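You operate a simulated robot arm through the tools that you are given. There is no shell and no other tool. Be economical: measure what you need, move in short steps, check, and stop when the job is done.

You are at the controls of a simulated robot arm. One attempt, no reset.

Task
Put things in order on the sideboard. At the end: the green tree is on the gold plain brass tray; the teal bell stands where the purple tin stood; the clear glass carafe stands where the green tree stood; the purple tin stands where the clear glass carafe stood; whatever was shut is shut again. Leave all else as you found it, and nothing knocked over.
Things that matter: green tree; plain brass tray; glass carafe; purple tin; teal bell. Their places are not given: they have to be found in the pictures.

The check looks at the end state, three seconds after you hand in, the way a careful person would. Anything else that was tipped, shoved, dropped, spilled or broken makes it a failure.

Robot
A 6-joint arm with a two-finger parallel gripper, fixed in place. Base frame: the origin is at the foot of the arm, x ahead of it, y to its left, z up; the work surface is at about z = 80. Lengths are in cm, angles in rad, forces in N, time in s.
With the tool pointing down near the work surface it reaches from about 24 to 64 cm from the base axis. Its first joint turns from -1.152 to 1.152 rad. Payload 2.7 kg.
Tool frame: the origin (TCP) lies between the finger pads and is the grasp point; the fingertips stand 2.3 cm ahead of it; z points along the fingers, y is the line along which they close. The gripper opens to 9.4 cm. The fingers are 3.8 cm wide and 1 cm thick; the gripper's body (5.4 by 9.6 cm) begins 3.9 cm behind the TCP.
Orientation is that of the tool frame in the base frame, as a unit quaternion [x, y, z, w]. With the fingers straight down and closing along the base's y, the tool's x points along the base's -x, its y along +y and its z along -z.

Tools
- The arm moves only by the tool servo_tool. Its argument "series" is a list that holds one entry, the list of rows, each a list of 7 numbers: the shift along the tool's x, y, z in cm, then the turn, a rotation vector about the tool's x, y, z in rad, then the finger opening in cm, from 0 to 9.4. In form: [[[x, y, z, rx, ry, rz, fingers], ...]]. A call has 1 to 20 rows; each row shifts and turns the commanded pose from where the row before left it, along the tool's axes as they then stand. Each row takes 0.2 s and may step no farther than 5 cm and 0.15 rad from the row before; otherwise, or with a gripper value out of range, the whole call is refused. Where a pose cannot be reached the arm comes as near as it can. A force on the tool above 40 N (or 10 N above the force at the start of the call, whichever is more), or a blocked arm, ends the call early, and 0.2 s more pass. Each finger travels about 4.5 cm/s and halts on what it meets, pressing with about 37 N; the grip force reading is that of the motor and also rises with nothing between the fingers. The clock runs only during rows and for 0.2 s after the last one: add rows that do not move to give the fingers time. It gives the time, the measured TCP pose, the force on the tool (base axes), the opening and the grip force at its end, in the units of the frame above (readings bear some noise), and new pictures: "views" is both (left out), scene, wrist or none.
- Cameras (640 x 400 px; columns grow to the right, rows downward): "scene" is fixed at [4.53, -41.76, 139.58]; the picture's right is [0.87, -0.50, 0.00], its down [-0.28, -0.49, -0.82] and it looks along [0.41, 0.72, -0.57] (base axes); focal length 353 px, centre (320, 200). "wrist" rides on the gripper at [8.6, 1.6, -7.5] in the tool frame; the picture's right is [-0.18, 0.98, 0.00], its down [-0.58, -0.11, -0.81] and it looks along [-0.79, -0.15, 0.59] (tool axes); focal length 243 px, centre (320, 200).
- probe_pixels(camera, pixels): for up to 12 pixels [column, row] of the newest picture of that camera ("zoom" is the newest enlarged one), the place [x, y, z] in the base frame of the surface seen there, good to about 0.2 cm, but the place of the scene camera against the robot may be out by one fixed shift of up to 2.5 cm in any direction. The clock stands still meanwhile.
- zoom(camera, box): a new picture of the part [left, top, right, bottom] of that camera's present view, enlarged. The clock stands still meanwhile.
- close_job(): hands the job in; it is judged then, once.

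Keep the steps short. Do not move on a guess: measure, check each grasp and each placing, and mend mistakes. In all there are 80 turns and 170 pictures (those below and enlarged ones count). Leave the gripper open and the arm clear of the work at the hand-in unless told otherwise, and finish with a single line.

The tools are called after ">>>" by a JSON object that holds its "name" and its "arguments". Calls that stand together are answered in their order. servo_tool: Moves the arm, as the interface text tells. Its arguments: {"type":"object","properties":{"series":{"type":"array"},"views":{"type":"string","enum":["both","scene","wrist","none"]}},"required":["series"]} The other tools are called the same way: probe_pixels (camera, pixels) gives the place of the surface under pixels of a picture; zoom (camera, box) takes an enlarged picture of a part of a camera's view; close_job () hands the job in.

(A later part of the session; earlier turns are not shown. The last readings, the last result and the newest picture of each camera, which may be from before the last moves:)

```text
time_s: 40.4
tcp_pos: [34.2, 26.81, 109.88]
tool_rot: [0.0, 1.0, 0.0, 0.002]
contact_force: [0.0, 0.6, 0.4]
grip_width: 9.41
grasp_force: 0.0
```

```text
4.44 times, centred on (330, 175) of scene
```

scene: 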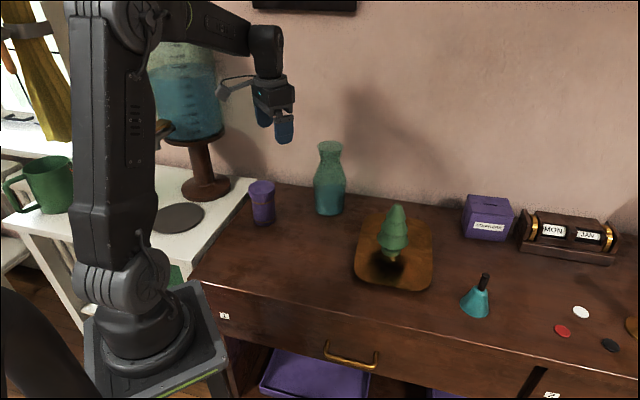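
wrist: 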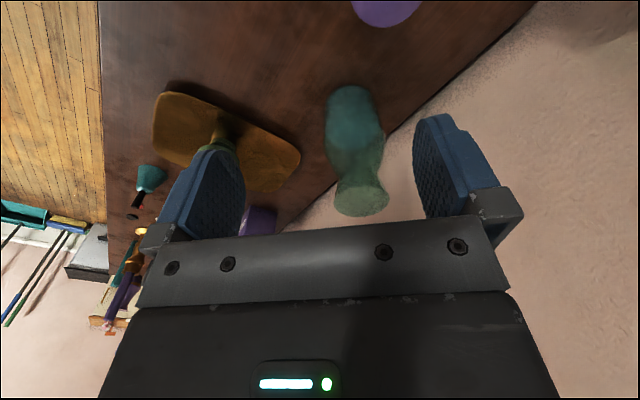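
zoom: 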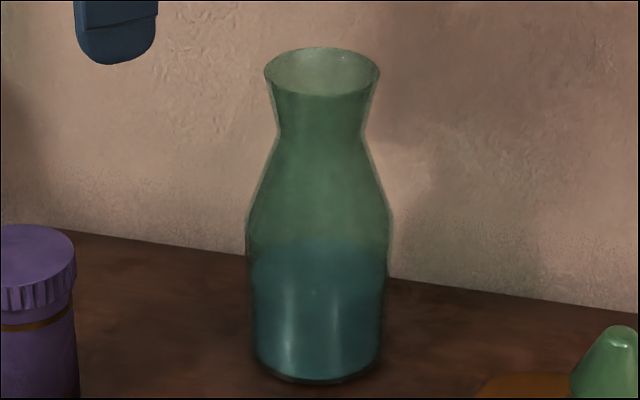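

Carafe: centre about (50.0, 29.3), rim z≈100 and 7.1 wide, neck narrowest (5.4) at z≈96. I'll hover directly above it.

>>> {"name": "servo_tool", "arguments": {"series": [[[-3.95, 0.62, 0, 0, 0, 0, 9.4], [-3.95, 0.62, 0, 0, 0, 0, 9.4], [-3.95, 0.62, 0, 0, 0, 0, 9.4], [-3.95, 0.62, 0, 0, 0, 0, 9.4], [0, 0, 2, 0, 0, 0, 9.4], [0, 0, 0, 0, 0, 0, 9.4]]]}}

>>> {"name": "zoom", "arguments": {"camera": "wrist", "box": [200, 0, 450, 240]}}

>>> {"name": "zoom", "arguments": {"camera": "scene", "box": [270, 80, 400, 220]}}

```text
time_s: 41.8
tcp_pos: [49.85, 29.26, 107.99]
tool_rot: [-0.001, 1.0, 0.001, 0.002]
contact_force: [-0.1, 0.5, -0.1]
grip_width: 9.41
grasp_force: 0.0
```

scene: 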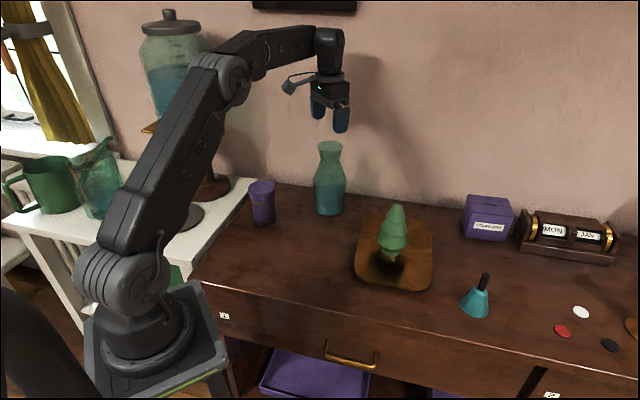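
wrist: 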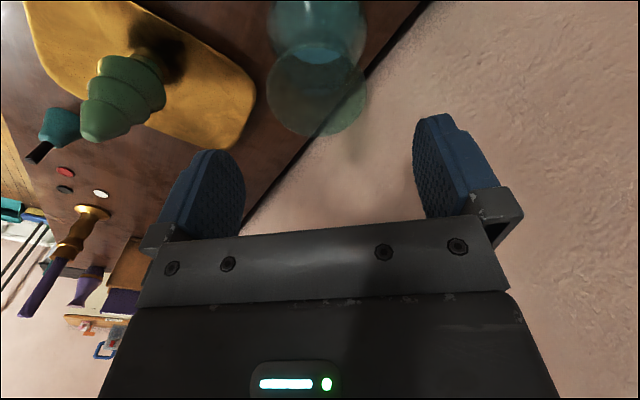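

```text
1.67 times, centred on (325, 120) of wrist
```

zoom: 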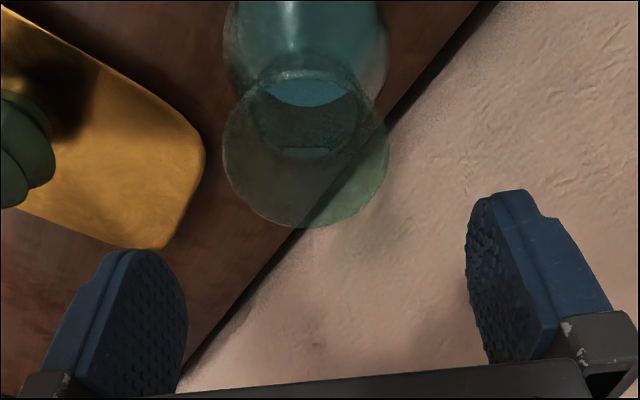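

```text
2.86 times, centred on (335, 150) of scene
```

zoom: 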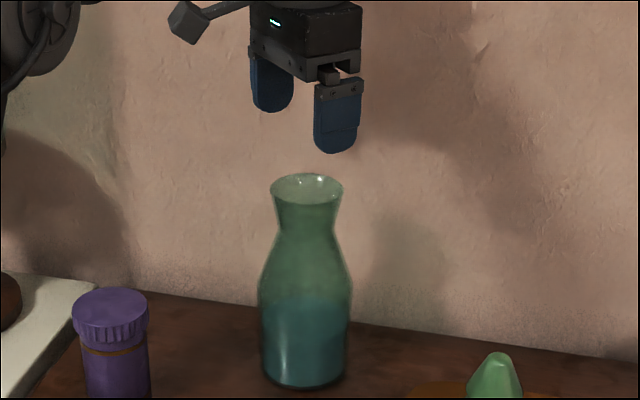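

The rim ellipse gives a centre of about (50.2, 28.95). I'll nudge by that much and descend to TCP z≈96.7, without closing yet.

>>> {"name": "servo_tool", "arguments": {"series": [[[-0.3, -0.28, 1, 0, 0, 0, 9.4], [0, 0, 3, 0, 0, 0, 9.4], [0, 0, 2, 0, 0, 0, 9.4], [0, 0, 2, 0, 0, 0, 9.4], [0, 0, 1.3, 0, 0, 0, 9.4], [0, 0, 1, 0, 0, 0, 9.4], [0, 0, 1, 0, 0, 0, 9.4], [0, 0, 0, 0, 0, 0, 9.4]]]}}

>>> {"name": "zoom", "arguments": {"camera": "scene", "box": [290, 110, 370, 220]}}

```text
time_s: 43.6
tcp_pos: [50.31, 29.4, 96.58]
tool_rot: [0.0, 1.0, 0.001, 0.001]
contact_force: [0.0, 0.8, -0.9]
grip_width: 9.4
grasp_force: 0.1
```

scene: 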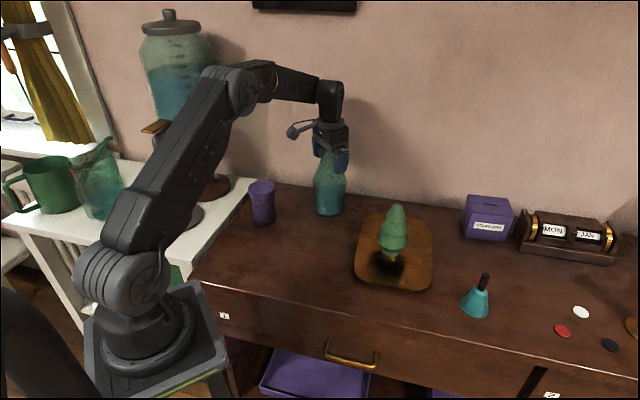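
wrist: 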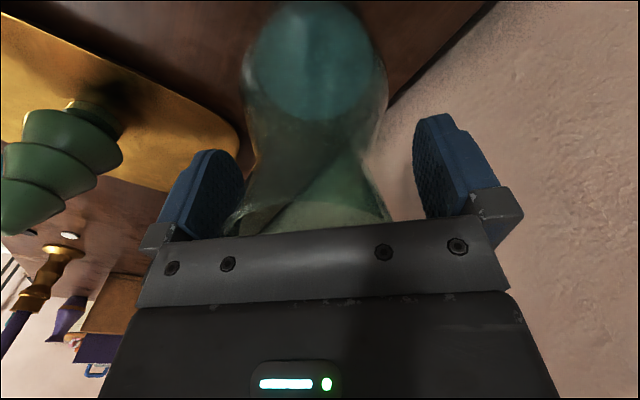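

```text
3.64 times, centred on (330, 165) of scene
```

zoom: 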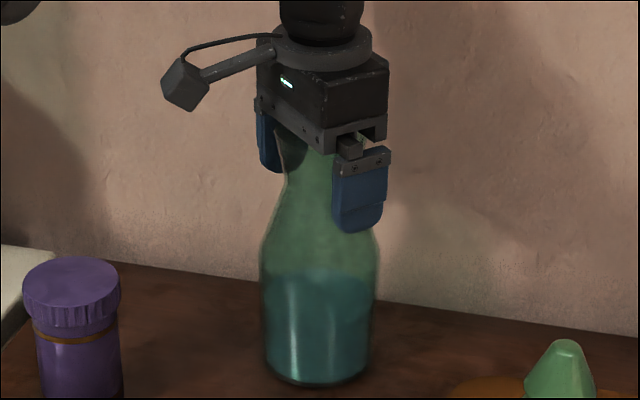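

The rim sits about 0.5 cm to the −y side of the finger centre (columns 225–390, centre 307). I'll shift y by −0.5 and re-check.

>>> {"name": "servo_tool", "arguments": {"series": [[[0, -0.25, 0, 0, 0, 0, 9.4], [0, -0.25, 0, 0, 0, 0, 9.4], [0, 0, 0, 0, 0, 0, 9.4]]], "views": "wrist"}}

>>> {"name": "zoom", "arguments": {"camera": "wrist", "box": [160, 80, 480, 280]}}

```text
time_s: 44.4
tcp_pos: [50.22, 28.8, 96.74]
tool_rot: [0.0, 1.0, 0.0, 0.001]
contact_force: [0.4, 0.1, 0.6]
grip_width: 9.4
grasp_force: 0.1
```

wrist: 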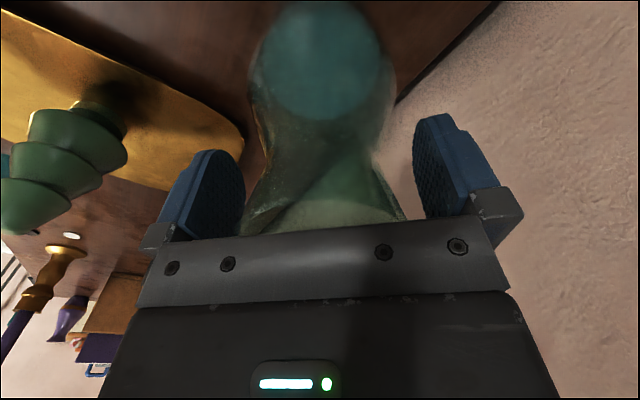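

```text
2.00 times, centred on (320, 180) of wrist
```

zoom: 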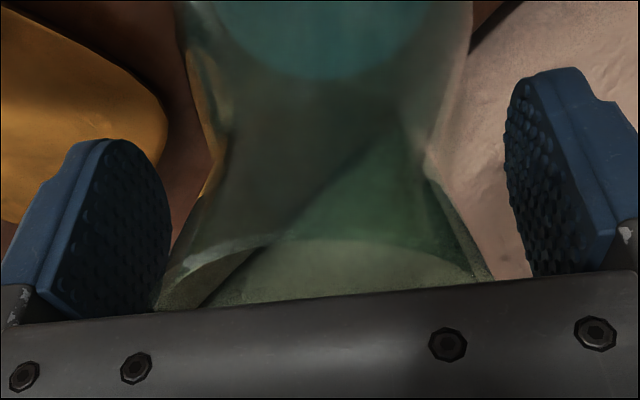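

It is now centred. I'll close gradually on the neck.

>>> {"name": "servo_tool", "arguments": {"series": [[[0, 0, 0, 0, 0, 0, 8.2], [0, 0, 0, 0, 0, 0, 7.6], [0, 0, 0, 0, 0, 0, 7.0], [0, 0, 0, 0, 0, 0, 6.4], [0, 0, 0, 0, 0, 0, 5.8], [0, 0, 0, 0, 0, 0, 5], [0, 0, 0, 0, 0, 0, 5]]]}}

>>> {"name": "zoom", "arguments": {"camera": "scene", "box": [290, 110, 370, 220]}}

```text
time_s: 46.0
tcp_pos: [50.27, 28.93, 96.73]
tool_rot: [0.0, 1.0, 0.0, 0.001]
contact_force: [0.7, 3.8, 2.4]
grip_width: 6.62
grasp_force: 37.0
```

scene: 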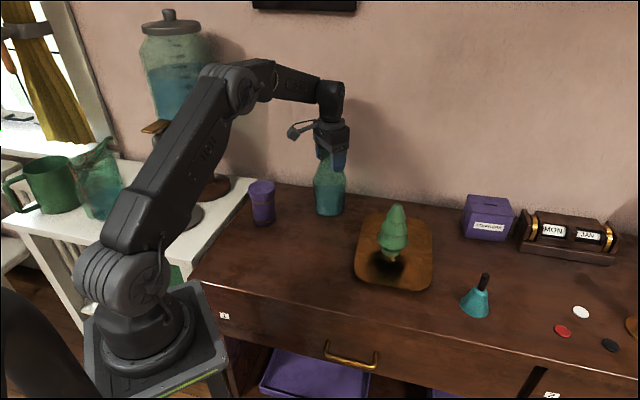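
wrist: 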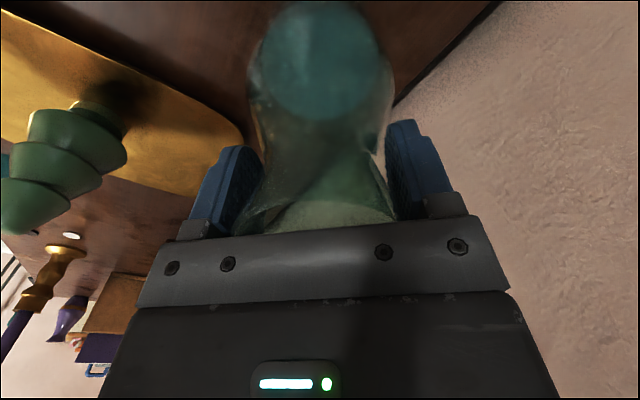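

```text
3.64 times, centred on (330, 165) of scene
```

zoom: 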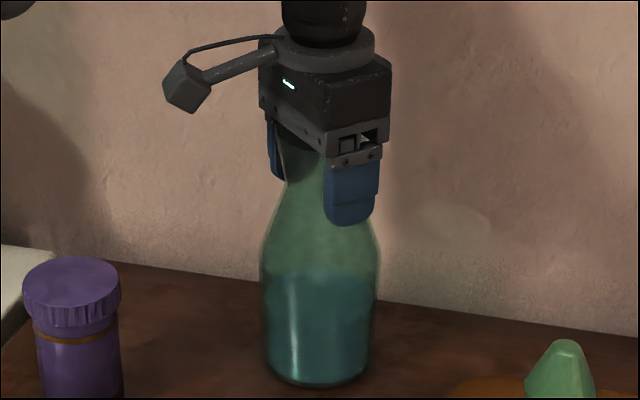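

It is gripped at 6.62 cm and the base hasn't moved. I'll do a slow test lift.

>>> {"name": "servo_tool", "arguments": {"series": [[[0, 0, -0.2, 0, 0, 0, 5], [0, 0, -0.3, 0, 0, 0, 5], [0, 0, -0.5, 0, 0, 0, 5], [0, 0, -0.5, 0, 0, 0, 5], [0, 0, 0, 0, 0, 0, 5], [0, 0, 0, 0, 0, 0, 5]]]}}

>>> {"name": "zoom", "arguments": {"camera": "scene", "box": [290, 110, 370, 220]}}

```text
time_s: 47.4
tcp_pos: [50.31, 28.85, 98.12]
tool_rot: [-0.001, 1.0, 0.001, 0.0]
contact_force: [0.3, 0.3, -6.5]
grip_width: 6.61
grasp_force: 37.4
```

scene: 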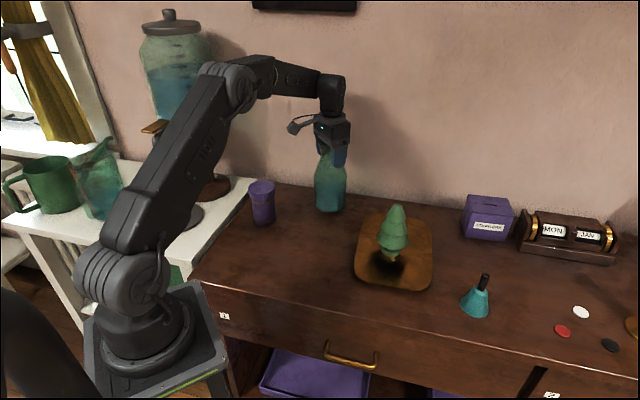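
wrist: 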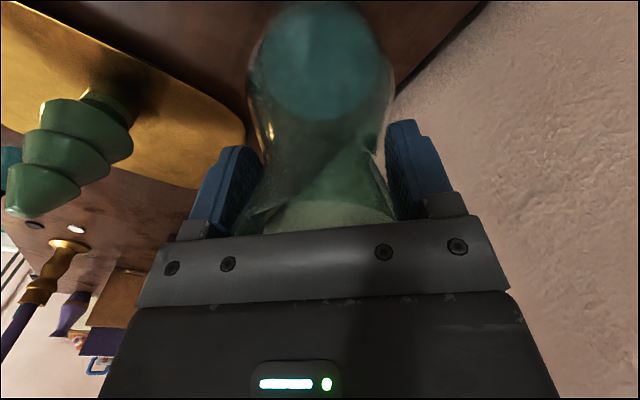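

```text
3.64 times, centred on (330, 165) of scene
```

zoom: 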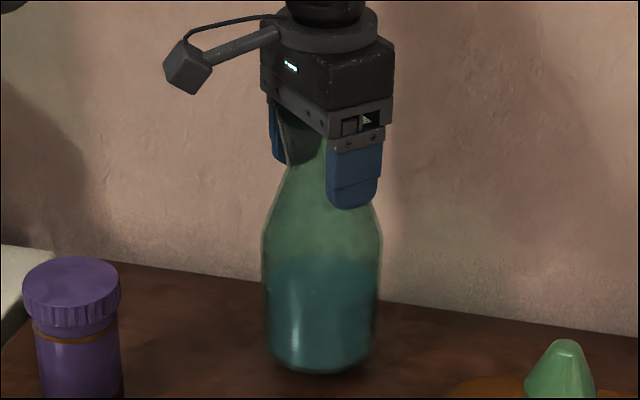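

The lift is good (6.5 N, water level). I'll raise 2 cm more and carry it gently to the tree's old place, ramping the speed.

>>> {"name": "servo_tool", "arguments": {"series": [[[0, 0, -0.5, 0, 0, 0, 5], [0, 0, -0.8, 0, 0, 0, 5], [0.312, -0.251, -0.5, 0, 0, 0, 5], [0.623, -0.502, -0.2, 0, 0, 0, 5], [0.935, -0.754, 0, 0, 0, 0, 5], [0.935, -0.754, 0, 0, 0, 0, 5], [0.935, -0.754, 0, 0, 0, 0, 5], [0.935, -0.754, 0, 0, 0, 0, 5], [0.935, -0.754, 0, 0, 0, 0, 5], [0.935, -0.754, 0, 0, 0, 0, 5], [0.935, -0.754, 0, 0, 0, 0, 5], [0.935, -0.754, 0, 0, 0, 0, 5], [0.935, -0.754, 0, 0, 0, 0, 5], [0.935, -0.754, 0, 0, 0, 0, 5], [0.935, -0.754, 0, 0, 0, 0, 5], [0.935, -0.754, 0, 0, 0, 0, 5], [0.779, -0.628, 0, 0, 0, 0, 5], [0.701, -0.565, 0, 0, 0, 0, 5], [0.39, -0.314, 0, 0, 0, 0, 5], [0.156, -0.125, 0, 0, 0, 0, 5]]]}}

```text
time_s: 51.6
tcp_pos: [35.77, 17.42, 100.16]
tool_rot: [0.0, 1.0, 0.0, 0.001]
contact_force: [0.2, 0.1, -6.9]
grip_width: 6.62
grasp_force: 37.2
```

scene: 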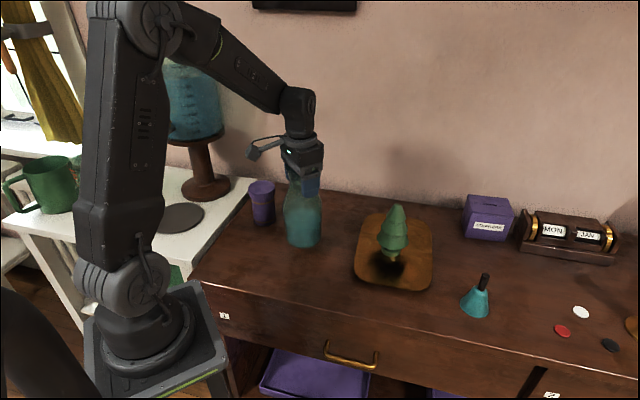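
wrist: 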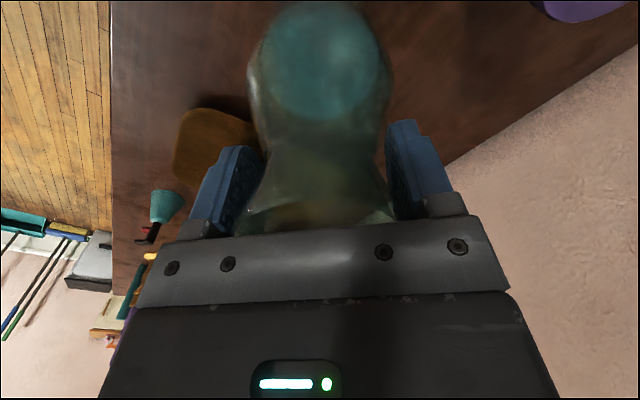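

Now I'll lower it: contact is expected at TCP z≈96.7, so 3.1 cm first and then 0.1 steps.

>>> {"name": "servo_tool", "arguments": {"series": [[[-0.15, 0, 0.4, 0, 0, 0, 5], [0, 0, 0.8, 0, 0, 0, 5], [0, 0, 0.8, 0, 0, 0, 5], [0, 0, 0.6, 0, 0, 0, 5], [0, 0, 0.4, 0, 0, 0, 5], [0, 0, 0.1, 0, 0, 0, 5], [0, 0, 0, 0, 0, 0, 5]]], "views": "none"}}

>>> {"name": "servo_tool", "arguments": {"series": [[[0, 0, 0.1, 0, 0, 0, 5], [0, 0, 0.1, 0, 0, 0, 5], [0, 0, 0, 0, 0, 0, 5]]], "views": "none"}}

```text
time_s: 53.2
tcp_pos: [36.02, 17.25, 96.99]
tool_rot: [0.0, 1.0, 0.001, 0.0]
contact_force: [0.6, -0.4, -6.5]
grip_width: 6.63
grasp_force: 37.4
```

```text
time_s: 54.0
tcp_pos: [35.91, 17.31, 96.86]
tool_rot: [-0.001, 1.0, 0.001, 0.001]
contact_force: [0.3, 0.5, -7.7]
grip_width: 6.64
grasp_force: 37.2
```

Still hanging free, so I'll keep going in small steps.

>>> {"name": "servo_tool", "arguments": {"series": [[[0, 0, 0.1, 0, 0, 0, 5], [0, 0, 0, 0, 0, 0, 5]]], "views": "none"}}

>>> {"name": "servo_tool", "arguments": {"series": [[[0, 0, 0.05, 0, 0, 0, 5], [0, 0, 0, 0, 0, 0, 5]]], "views": "scene"}}

```text
time_s: 54.6
tcp_pos: [36.07, 17.39, 96.75]
tool_rot: [-0.001, 1.0, 0.002, 0.001]
contact_force: [-1.0, -0.2, -6.9]
grip_width: 6.61
grasp_force: 37.6
```

```text
time_s: 55.2
tcp_pos: [35.96, 17.37, 96.71]
tool_rot: [0.0, 1.0, 0.002, 0.001]
contact_force: [0.4, 0.8, -4.7]
grip_width: 6.6
grasp_force: 37.4
```

scene: 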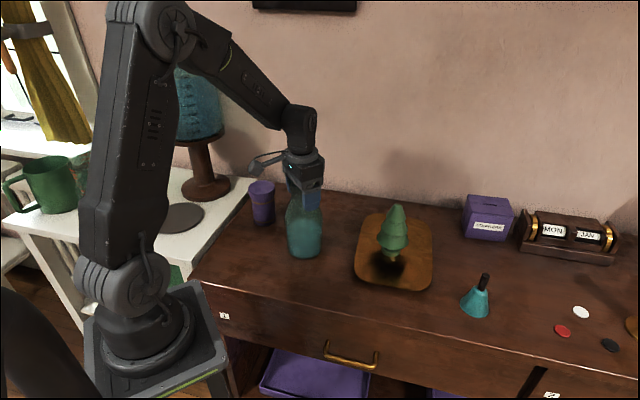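

Contact is starting (−4.7 N). I'll take one more 0.06 cm step.

>>> {"name": "servo_tool", "arguments": {"series": [[[0, 0, 0.06, 0, 0, 0, 5], [0, 0, 0, 0, 0, 0, 5]]], "views": "none"}}

```text
time_s: 55.8
tcp_pos: [35.98, 17.36, 96.67]
tool_rot: [0.0, 1.0, 0.001, 0.001]
contact_force: [-5.8, 1.3, 10.4]
grip_width: 6.63
grasp_force: 37.0
```

The force reads +10.4 N, so it is resting on the surface. I'll open slowly, then rise straight up.

>>> {"name": "servo_tool", "arguments": {"series": [[[0, 0, -0.03, 0, 0, 0, 6.7], [0, 0, 0, 0, 0, 0, 7.0], [0, 0, 0, 0, 0, 0, 7.5], [0, 0, 0, 0, 0, 0, 8.4], [0, 0, 0, 0, 0, 0, 9.4], [0, 0, 0, 0, 0, 0, 9.4], [0, 0, 0, 0, 0, 0, 9.4]]]}}

```text
time_s: 57.4
tcp_pos: [36.19, 17.21, 96.7]
tool_rot: [0.001, 1.0, 0.001, 0.001]
contact_force: [0.2, -0.6, -0.5]
grip_width: 9.4
grasp_force: 0.0
```

scene: 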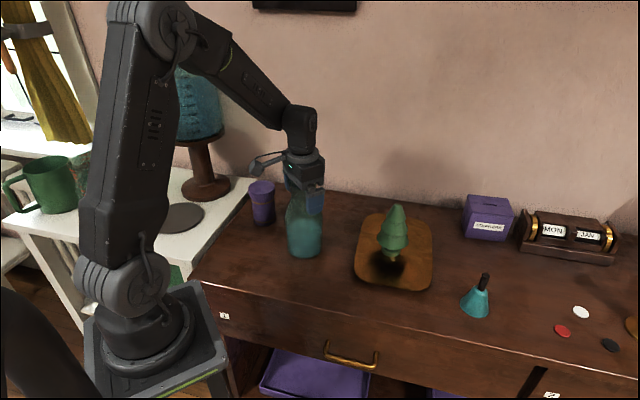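
wrist: 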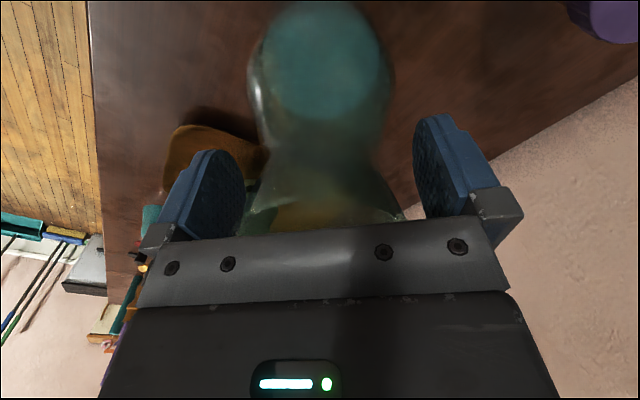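

Released, and the carafe stands. I'll rise 13 cm and probe the tin and the dispenser near it.

>>> {"name": "servo_tool", "arguments": {"series": [[[0, 0, -1, 0, 0, 0, 9.4], [0, 0, -2, 0, 0, 0, 9.4], [0, 0, -3, 0, 0, 0, 9.4], [0, 0, -3, 0, 0, 0, 9.4], [0, 0, -4, 0, 0, 0, 9.4], [0, 0, 0, 0, 0, 0, 9.4]]]}}

>>> {"name": "probe_pixels", "arguments": {"camera": "scene", "pixels": [[215, 110], [200, 150], [205, 185], [180, 215], [262, 188], [262, 222], [305, 257], [305, 225], [240, 190], [225, 220]]}}

```text
time_s: 58.8
tcp_pos: [35.88, 17.2, 109.78]
tool_rot: [0.0, 1.0, 0.001, 0.001]
contact_force: [0.7, -0.4, -0.6]
grip_width: 9.4
grasp_force: 0.0
```

scene: 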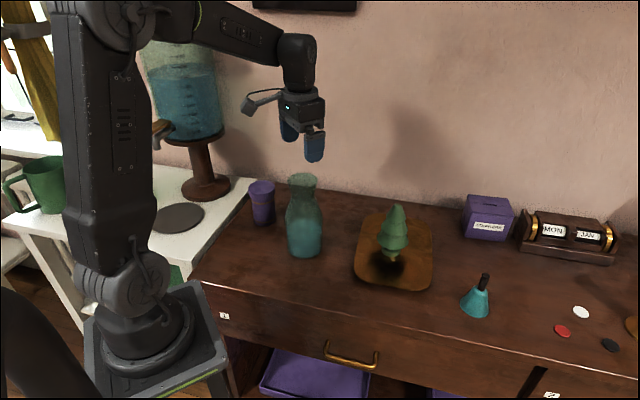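
wrist: 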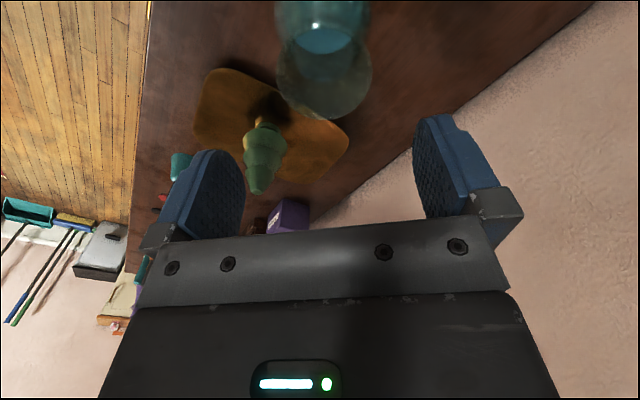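

```text
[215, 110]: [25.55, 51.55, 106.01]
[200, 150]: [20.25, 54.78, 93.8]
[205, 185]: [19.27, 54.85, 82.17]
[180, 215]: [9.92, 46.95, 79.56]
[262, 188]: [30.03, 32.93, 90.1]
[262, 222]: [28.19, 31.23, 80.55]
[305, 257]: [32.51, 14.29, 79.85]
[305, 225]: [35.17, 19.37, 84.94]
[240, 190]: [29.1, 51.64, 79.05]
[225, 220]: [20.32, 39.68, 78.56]
```

The dispenser is about 18 cm beyond the tin, so there is room. I'll hover over the tin at (31.8, 32.7) and look.

>>> {"name": "servo_tool", "arguments": {"series": [[[1.03, 3.86, 0, 0, 0, 0, 9.4], [1.03, 3.86, 0, 0, 0, 0, 9.4], [1.03, 3.86, 0, 0, 0, 0, 9.4], [1.03, 3.86, 0, 0, 0, 0, 9.4], [0, 0, 3.5, 0, 0, 0, 9.4], [0, 0, 3.5, 0, 0, 0, 9.4], [0, 0, 3.5, 0, 0, 0, 9.4], [0, 0, 0, 0, 0, 0, 9.4], [0, 0, 0, 0, 0, 0, 9.4]]]}}

>>> {"name": "zoom", "arguments": {"camera": "wrist", "box": [160, 0, 480, 200]}}

```text
time_s: 60.8
tcp_pos: [31.83, 32.84, 99.04]
tool_rot: [-0.001, 1.0, 0.001, 0.0]
contact_force: [0.3, -0.4, 0.3]
grip_width: 9.38
grasp_force: 0.0
```

scene: 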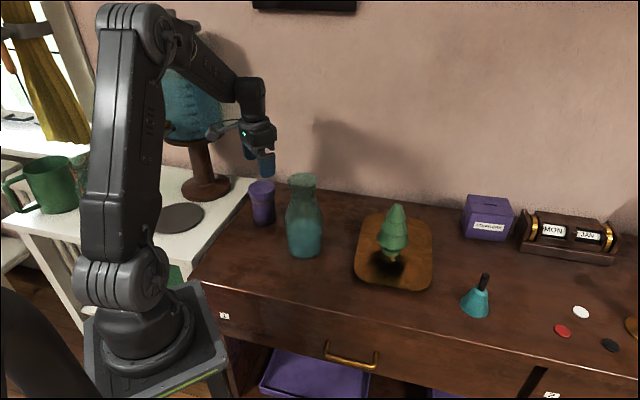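
wrist: 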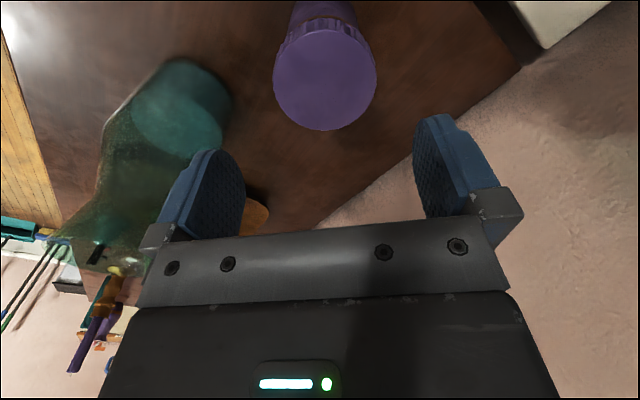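

```text
2.00 times, centred on (320, 100) of wrist
```

zoom: 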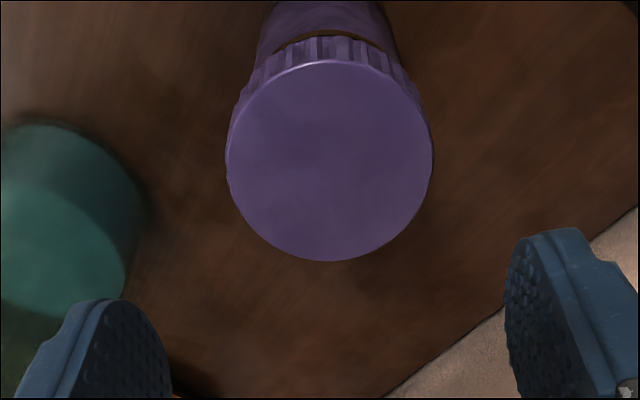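

The lid is clearly visible. I'll probe its edges to centre on it.

>>> {"name": "probe_pixels", "arguments": {"camera": "zoom", "pixels": [[230, 155], [427, 155], [330, 65], [330, 256], [250, 215], [405, 220], [265, 95], [395, 95], [330, 160], [330, 42], [330, 10], [450, 100]]}}

```text
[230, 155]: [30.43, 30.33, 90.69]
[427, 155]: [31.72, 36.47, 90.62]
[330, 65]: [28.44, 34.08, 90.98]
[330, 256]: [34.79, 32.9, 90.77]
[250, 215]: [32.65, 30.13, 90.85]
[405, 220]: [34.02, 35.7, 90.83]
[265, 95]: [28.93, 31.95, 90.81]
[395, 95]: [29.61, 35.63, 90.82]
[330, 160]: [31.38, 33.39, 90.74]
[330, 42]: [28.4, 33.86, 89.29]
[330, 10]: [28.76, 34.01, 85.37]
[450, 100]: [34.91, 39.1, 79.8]
```

Lid fit: centre about (31.55, 33.25), diameter 6.5, top z 90.8. I'll descend to TCP z≈87.4 and close.

>>> {"name": "servo_tool", "arguments": {"series": [[[0.25, 0.4, 2, 0, 0, 0, 9.4], [0, 0, 3, 0, 0, 0, 9.4], [0, 0, 3, 0, 0, 0, 9.4], [0, 0, 2, 0, 0, 0, 9.4], [0, 0, 1.6, 0, 0, 0, 9.4], [0, 0, 0, 0, 0, 0, 9.4]]]}}

```text
time_s: 62.2
tcp_pos: [31.56, 33.5, 87.59]
tool_rot: [0.0, 1.0, 0.0, 0.001]
contact_force: [0.2, -0.6, -0.4]
grip_width: 9.39
grasp_force: 0.0
```

scene: 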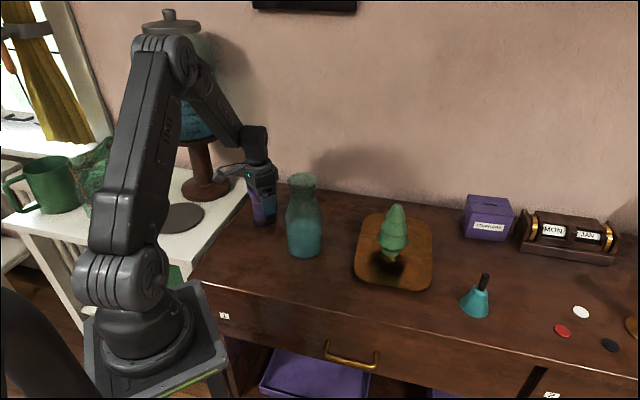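
wrist: 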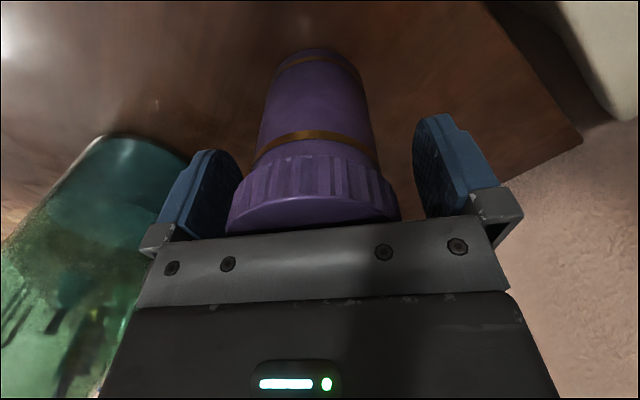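

The lid's centre is at column 313, about 0.25 cm to −y. I'll shift by that and close.

>>> {"name": "servo_tool", "arguments": {"series": [[[0, -0.25, 0, 0, 0, 0, 9.4], [0, 0, 0, 0, 0, 0, 8.4], [0, 0, 0, 0, 0, 0, 7.4], [0, 0, 0, 0, 0, 0, 6.8], [0, 0, 0, 0, 0, 0, 6.2], [0, 0, 0, 0, 0, 0, 5], [0, 0, 0, 0, 0, 0, 5]]], "views": "wrist"}}

>>> {"name": "servo_tool", "arguments": {"series": [[[0, 0, -0.3, 0, 0, 0, 5], [0, 0, -0.5, 0, 0, 0, 5], [0, 0, -0.7, 0, 0, 0, 5], [0, 0, 0, 0, 0, 0, 5], [0, 0, 0, 0, 0, 0, 5]]]}}

>>> {"name": "zoom", "arguments": {"camera": "scene", "box": [210, 140, 310, 240]}}

```text
time_s: 63.8
tcp_pos: [31.71, 33.12, 87.68]
tool_rot: [0.0, 1.0, 0.001, 0.002]
contact_force: [0.6, 1.0, 0.8]
grip_width: 7.0
grasp_force: 37.3
```

wrist: 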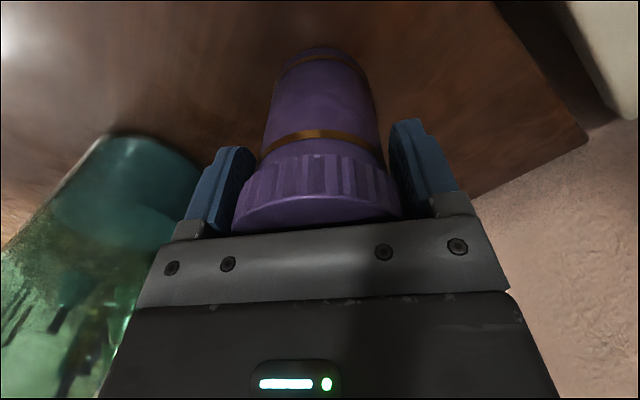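

```text
time_s: 65.0
tcp_pos: [31.71, 32.96, 89.1]
tool_rot: [0.0, 1.0, 0.001, 0.001]
contact_force: [0.0, -1.0, -2.1]
grip_width: 7.0
grasp_force: 37.2
```

scene: 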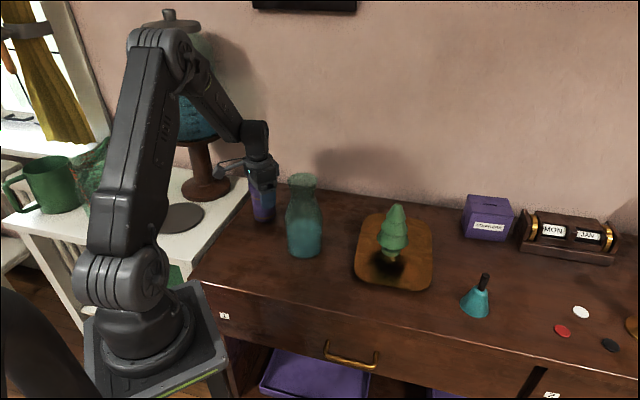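
wrist: 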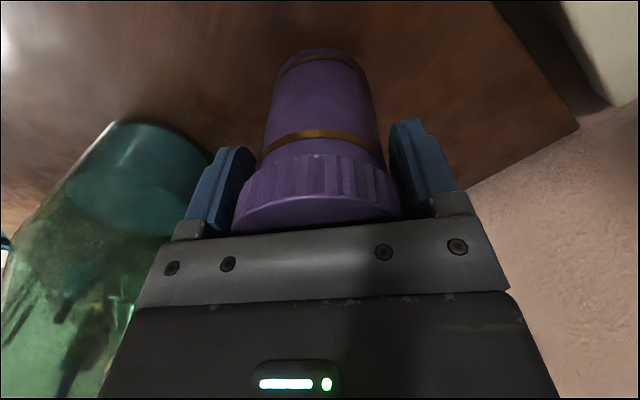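

```text
4.00 times, centred on (260, 190) of scene
```

zoom: 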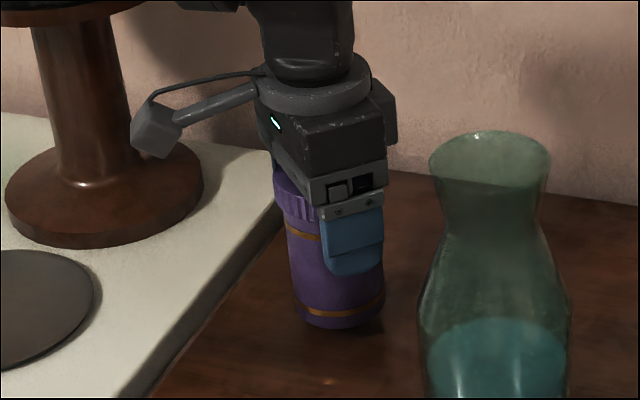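

The tin comes up whole, with 2.1 N of weight. I'll lift 3 cm more and carry it to the carafe's old place at (50.2, 29.0).

>>> {"name": "servo_tool", "arguments": {"series": [[[0, 0, -1, 0, 0, 0, 5], [0, 0, -1.5, 0, 0, 0, 5], [-0.976, -0.216, -0.5, 0, 0, 0, 5], [-1.952, -0.432, 0, 0, 0, 0, 5], [-2.342, -0.518, 0, 0, 0, 0, 5], [-2.342, -0.518, 0, 0, 0, 0, 5], [-2.342, -0.518, 0, 0, 0, 0, 5], [-2.342, -0.518, 0, 0, 0, 0, 5], [-2.342, -0.518, 0, 0, 0, 0, 5], [-2.342, -0.518, 0, 0, 0, 0, 5], [-1.171, -0.259, 0, 0, 0, 0, 5], [-0.342, -0.076, 0, 0, 0, 0, 5], [0, 0, 0, 0, 0, 0, 5], [0, 0, 0, 0, 0, 0, 5]]]}}

```text
time_s: 68.0
tcp_pos: [50.13, 28.89, 92.26]
tool_rot: [0.0, 1.0, 0.0, 0.0]
contact_force: [-0.1, 0.6, -2.0]
grip_width: 7.01
grasp_force: 37.3
```

scene: 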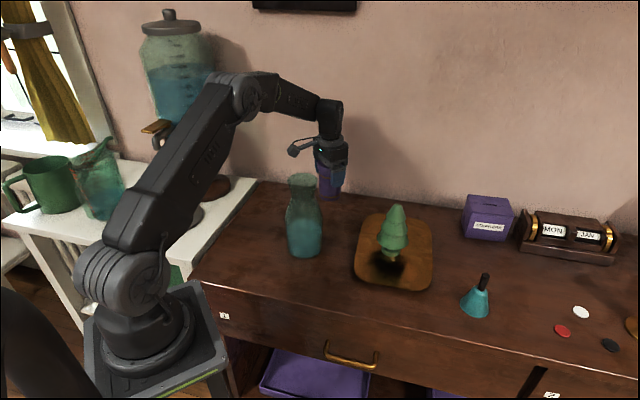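
wrist: 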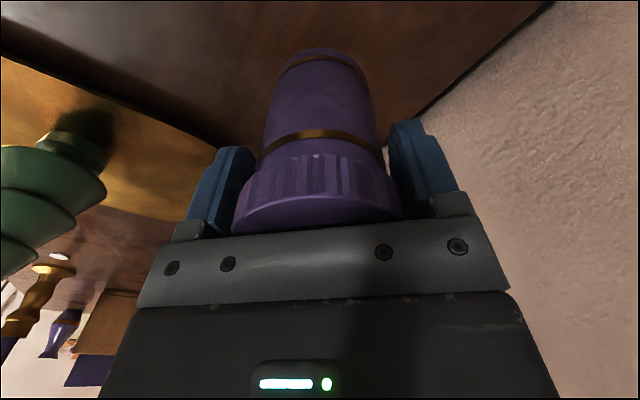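

I'll lower 4.3 cm, then use fine steps (contact expected at ~87.6).

>>> {"name": "servo_tool", "arguments": {"series": [[[0, 0, 1, 0, 0, 0, 5], [0, 0, 1.3, 0, 0, 0, 5], [0, 0, 1.2, 0, 0, 0, 5], [0, 0, 0.6, 0, 0, 0, 5], [0, 0, 0.2, 0, 0, 0, 5], [0, 0, 0.1, 0, 0, 0, 5], [0, 0, 0, 0, 0, 0, 5]]], "views": "none"}}

>>> {"name": "servo_tool", "arguments": {"series": [[[0, 0, 0.1, 0, 0, 0, 5], [0, 0, 0, 0, 0, 0, 5]]], "views": "none"}}

```text
time_s: 69.6
tcp_pos: [50.19, 28.9, 87.71]
tool_rot: [0.001, 1.0, 0.001, 0.001]
contact_force: [-0.6, -0.7, -1.3]
grip_width: 6.98
grasp_force: 37.1
```

```text
time_s: 70.2
tcp_pos: [50.19, 28.9, 87.74]
tool_rot: [0.0, 1.0, 0.0, 0.001]
contact_force: [0.1, -0.7, -1.5]
grip_width: 6.96
grasp_force: 37.2
```

>>> {"name": "servo_tool", "arguments": {"series": [[[0, 0, 0.06, 0, 0, 0, 5], [0, 0, 0, 0, 0, 0, 5]]], "views": "none"}}

>>> {"name": "servo_tool", "arguments": {"series": [[[0, 0, 0.06, 0, 0, 0, 5], [0, 0, 0, 0, 0, 0, 5]]], "views": "none"}}

```text
time_s: 70.8
tcp_pos: [50.18, 28.86, 87.57]
tool_rot: [0.0, 1.0, 0.001, 0.001]
contact_force: [0.4, -0.9, 1.9]
grip_width: 7.02
grasp_force: 37.1
```

```text
time_s: 71.4
tcp_pos: [50.13, 28.9, 87.45]
tool_rot: [0.0, 1.0, 0.001, 0.0]
contact_force: [1.0, 2.1, 2.7]
grip_width: 7.02
grasp_force: 37.2
```

The tin has made contact. I'll release slowly and rise 15 cm.

>>> {"name": "servo_tool", "arguments": {"series": [[[0, 0, 0, 0, 0, 0, 7.2], [0, 0, 0, 0, 0, 0, 7.6], [0, 0, 0, 0, 0, 0, 8.4], [0, 0, 0, 0, 0, 0, 9.4], [0, 0, 0, 0, 0, 0, 9.4], [0, 0, -1, 0, 0, 0, 9.4], [0, 0, -3, 0, 0, 0, 9.4], [0, 0, -4, 0, 0, 0, 9.4], [0, 0, -4, 0, 0, 0, 9.4], [0, 0, -4, 0, 0, 0, 9.4], [0, 0, -4, 0, 0, 0, 9.4], [0, 0, 0, 0, 0, 0, 9.4]]]}}

```text
time_s: 74.0
tcp_pos: [50.29, 28.71, 107.45]
tool_rot: [-0.001, 1.0, 0.0, 0.002]
contact_force: [0.1, 0.4, -0.9]
grip_width: 9.41
grasp_force: 0.0
```

scene: 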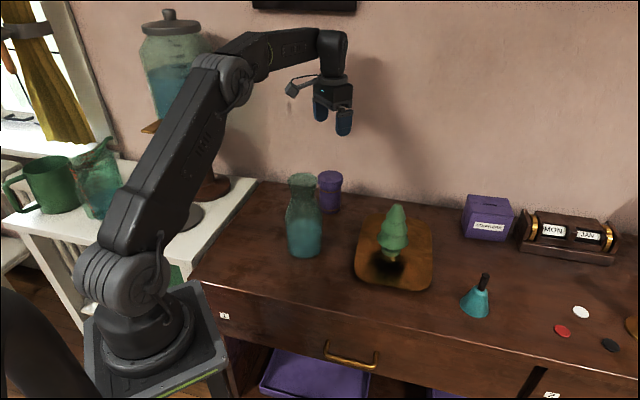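
wrist: 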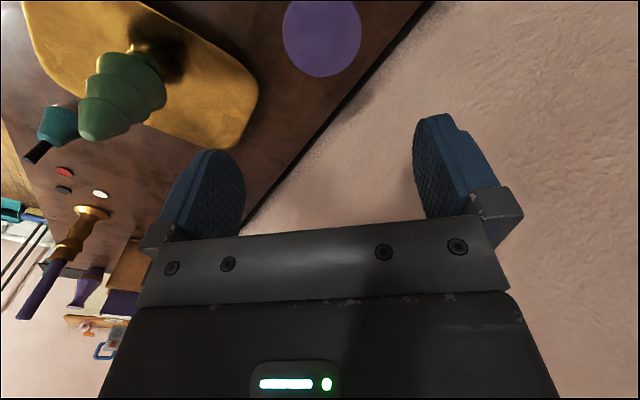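

The tin stands. I'll travel high over to the bell for a look.

>>> {"name": "servo_tool", "arguments": {"series": [[[0.83, -4.42, 0, 0, 0, 0, 9.4], [0.83, -4.42, 0, 0, 0, 0, 9.4], [0.83, -4.42, 0, 0, 0, 0, 9.4], [0.83, -4.42, 0, 0, 0, 0, 9.4], [0.83, -4.42, 0, 0, 0, 0, 9.4], [0.83, -4.42, 0, 0, 0, 0, 9.4], [0.83, -4.42, 0, 0, 0, 0, 9.4], [0.83, -4.42, 0, 0, 0, 0, 9.4], [0.83, -4.42, 0, 0, 0, 0, 9.4], [0.83, -4.42, 0, 0, 0, 0, 9.4], [0, 0, 4, 0, 0, 0, 9.4], [0, 0, 0, 0, 0, 0, 9.4], [0, 0, 0, 0, 0, 0, 9.4]]]}}

>>> {"name": "zoom", "arguments": {"camera": "wrist", "box": [200, 0, 440, 240]}}

>>> {"name": "zoom", "arguments": {"camera": "scene", "box": [430, 250, 530, 330]}}

```text
time_s: 76.8
tcp_pos: [42.07, -15.36, 103.26]
tool_rot: [-0.001, 1.0, 0.001, 0.001]
contact_force: [-0.2, -0.2, -0.4]
grip_width: 9.42
grasp_force: 0.0
```

scene: 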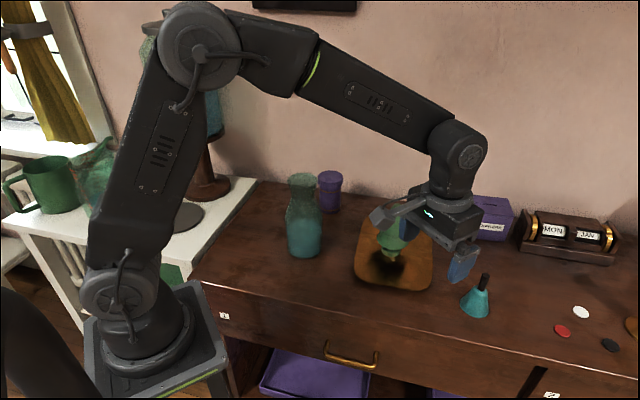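
wrist: 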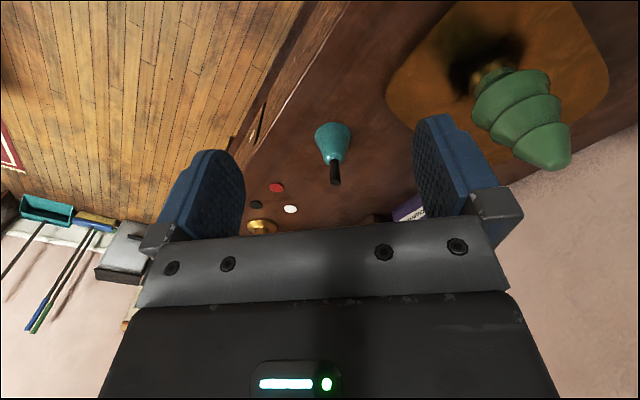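

```text
1.67 times, centred on (320, 120) of wrist
```

zoom: 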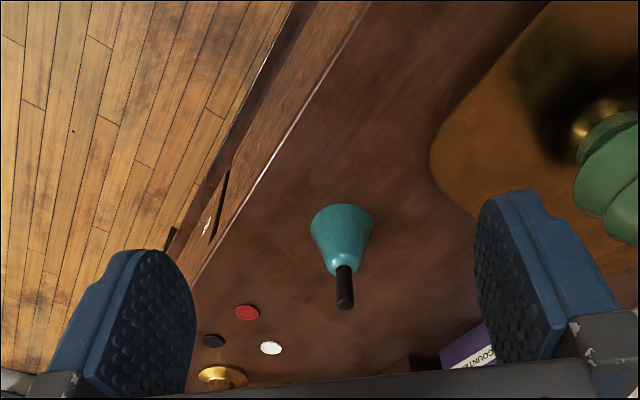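

```text
5.00 times, centred on (480, 290) of scene
```

zoom: 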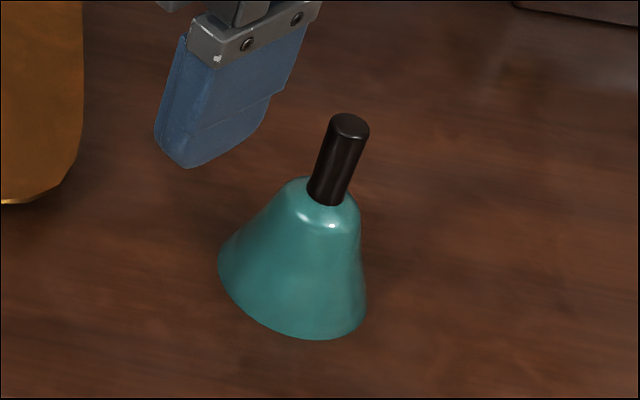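

The bell's black handle can be gripped. I'll probe its top and the bell's body.

>>> {"name": "probe_pixels", "arguments": {"camera": "wrist", "pixels": [[335, 182], [335, 178], [335, 168], [332, 150], [332, 125], [316, 138], [348, 138], [331, 165], [340, 165]]}}

>>> {"name": "probe_pixels", "arguments": {"camera": "zoom", "pixels": [[350, 123], [335, 160], [325, 195], [325, 215], [225, 255], [362, 300], [300, 330], [300, 270]]}}

```text
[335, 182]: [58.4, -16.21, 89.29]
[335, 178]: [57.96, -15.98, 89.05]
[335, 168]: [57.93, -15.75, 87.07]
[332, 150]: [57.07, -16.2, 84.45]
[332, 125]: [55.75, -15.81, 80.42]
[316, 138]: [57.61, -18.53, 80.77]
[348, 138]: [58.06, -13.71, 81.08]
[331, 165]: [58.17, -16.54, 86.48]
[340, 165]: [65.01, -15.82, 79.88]
```

```text
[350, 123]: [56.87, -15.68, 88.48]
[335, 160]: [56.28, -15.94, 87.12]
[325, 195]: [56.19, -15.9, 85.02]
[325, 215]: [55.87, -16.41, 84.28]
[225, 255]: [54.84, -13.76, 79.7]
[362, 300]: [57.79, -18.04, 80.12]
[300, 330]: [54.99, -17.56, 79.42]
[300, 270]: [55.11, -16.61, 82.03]
```

Handle: centre about (58.6, −16.05), z 84.8–89.3. I'll hover above it at z≈97.

>>> {"name": "servo_tool", "arguments": {"series": [[[-4.13, -0.175, 1.5, 0, 0, 0, 6], [-4.13, -0.175, 1.5, 0, 0, 0, 6], [-4.13, -0.175, 1.5, 0, 0, 0, 6], [-4.13, -0.175, 1.5, 0, 0, 0, 6], [0, 0, 0, 0, 0, 0, 6], [0, 0, 0, 0, 0, 0, 6]]], "views": "wrist"}}

>>> {"name": "zoom", "arguments": {"camera": "wrist", "box": [200, 0, 440, 240]}}

```text
time_s: 78.2
tcp_pos: [58.58, -16.11, 97.38]
tool_rot: [0.0, 1.0, 0.002, 0.001]
contact_force: [0.4, 0.1, -0.2]
grip_width: 6.0
grasp_force: 0.1
```

wrist: 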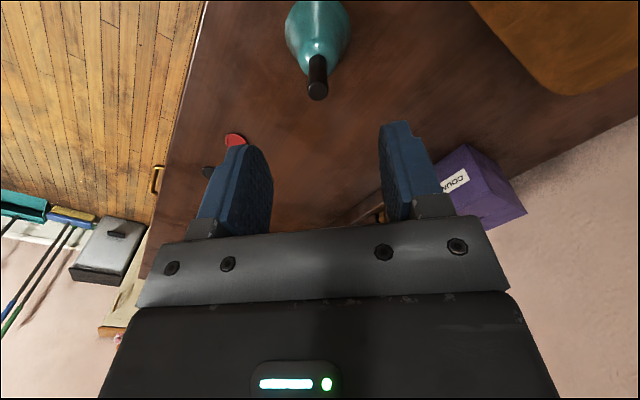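

```text
1.67 times, centred on (320, 120) of wrist
```

zoom: 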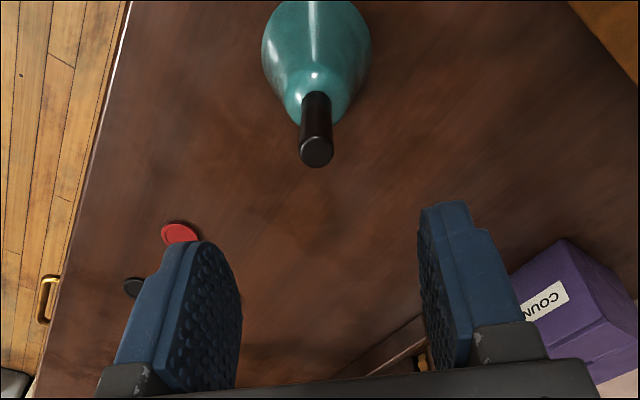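

I'll probe the handle top at (318, 91).

>>> {"name": "probe_pixels", "arguments": {"camera": "wrist", "pixels": [[318, 91], [312, 91], [325, 91], [318, 97], [318, 85], [318, 70], [318, 45]]}}

```text
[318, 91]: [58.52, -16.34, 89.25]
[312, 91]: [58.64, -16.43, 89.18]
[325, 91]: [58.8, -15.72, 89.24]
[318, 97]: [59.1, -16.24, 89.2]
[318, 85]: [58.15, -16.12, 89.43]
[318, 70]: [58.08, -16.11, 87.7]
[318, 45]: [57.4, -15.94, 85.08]
```

The centre is (58.65, −16.15), which is aligned. I'll descend to z≈87.5 and close.

>>> {"name": "servo_tool", "arguments": {"series": [[[-0.07, -0.05, 3, 0, 0, 0, 6], [0, 0, 3, 0, 0, 0, 6], [0, 0, 2.4, 0, 0, 0, 6], [0, 0, 1.4, 0, 0, 0, 6], [0, 0, 0, 0, 0, 0, 6], [0, 0, 0, 0, 0, 0, 4], [0, 0, 0, 0, 0, 0, 2.5], [0, 0, 0, 0, 0, 0, 1.5], [0, 0, 0, 0, 0, 0, 0.5], [0, 0, 0, 0, 0, 0, 0.5], [0, 0, 0, 0, 0, 0, 0.5]]]}}

```text
time_s: 80.6
tcp_pos: [58.45, -16.26, 87.54]
tool_rot: [0.0, 1.0, 0.001, 0.0]
contact_force: [-0.1, 0.0, 0.5]
grip_width: 1.47
grasp_force: 36.6
```

scene: 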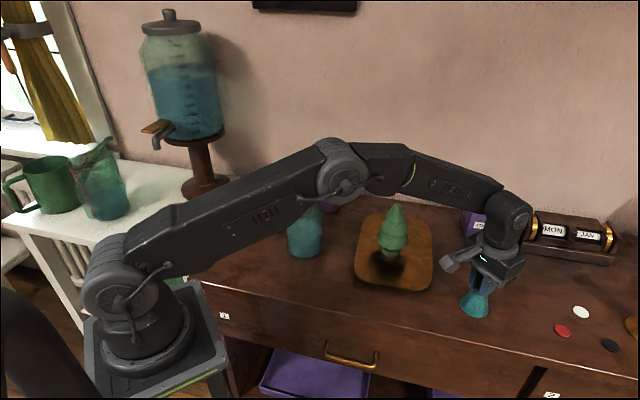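
wrist: 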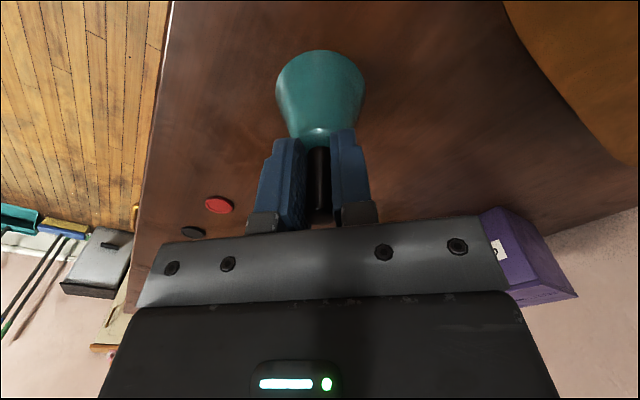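

Gripped at 1.47 cm. I'll lift and check.

>>> {"name": "servo_tool", "arguments": {"series": [[[0, 0, -0.5, 0, 0, 0, 0.5], [0, 0, -1, 0, 0, 0, 0.5], [0, 0, -2, 0, 0, 0, 0.5], [0, 0, -3, 0, 0, 0, 0.5], [0, 0, -3, 0, 0, 0, 0.5], [0, 0, -2.5, 0, 0, 0, 0.5], [0, 0, 0, 0, 0, 0, 0.5]]]}}

```text
time_s: 82.2
tcp_pos: [58.51, -15.86, 99.45]
tool_rot: [0.0, 1.0, 0.001, 0.001]
contact_force: [-0.7, -0.7, -1.3]
grip_width: 1.45
grasp_force: 36.7
```

scene: 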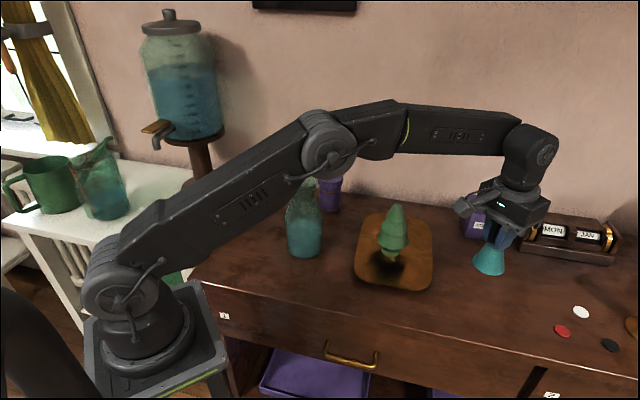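
wrist: 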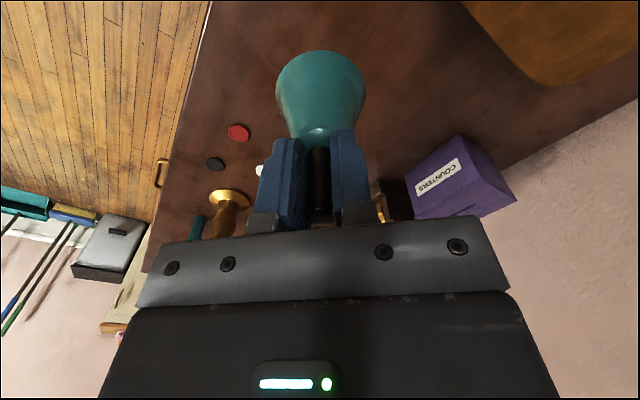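

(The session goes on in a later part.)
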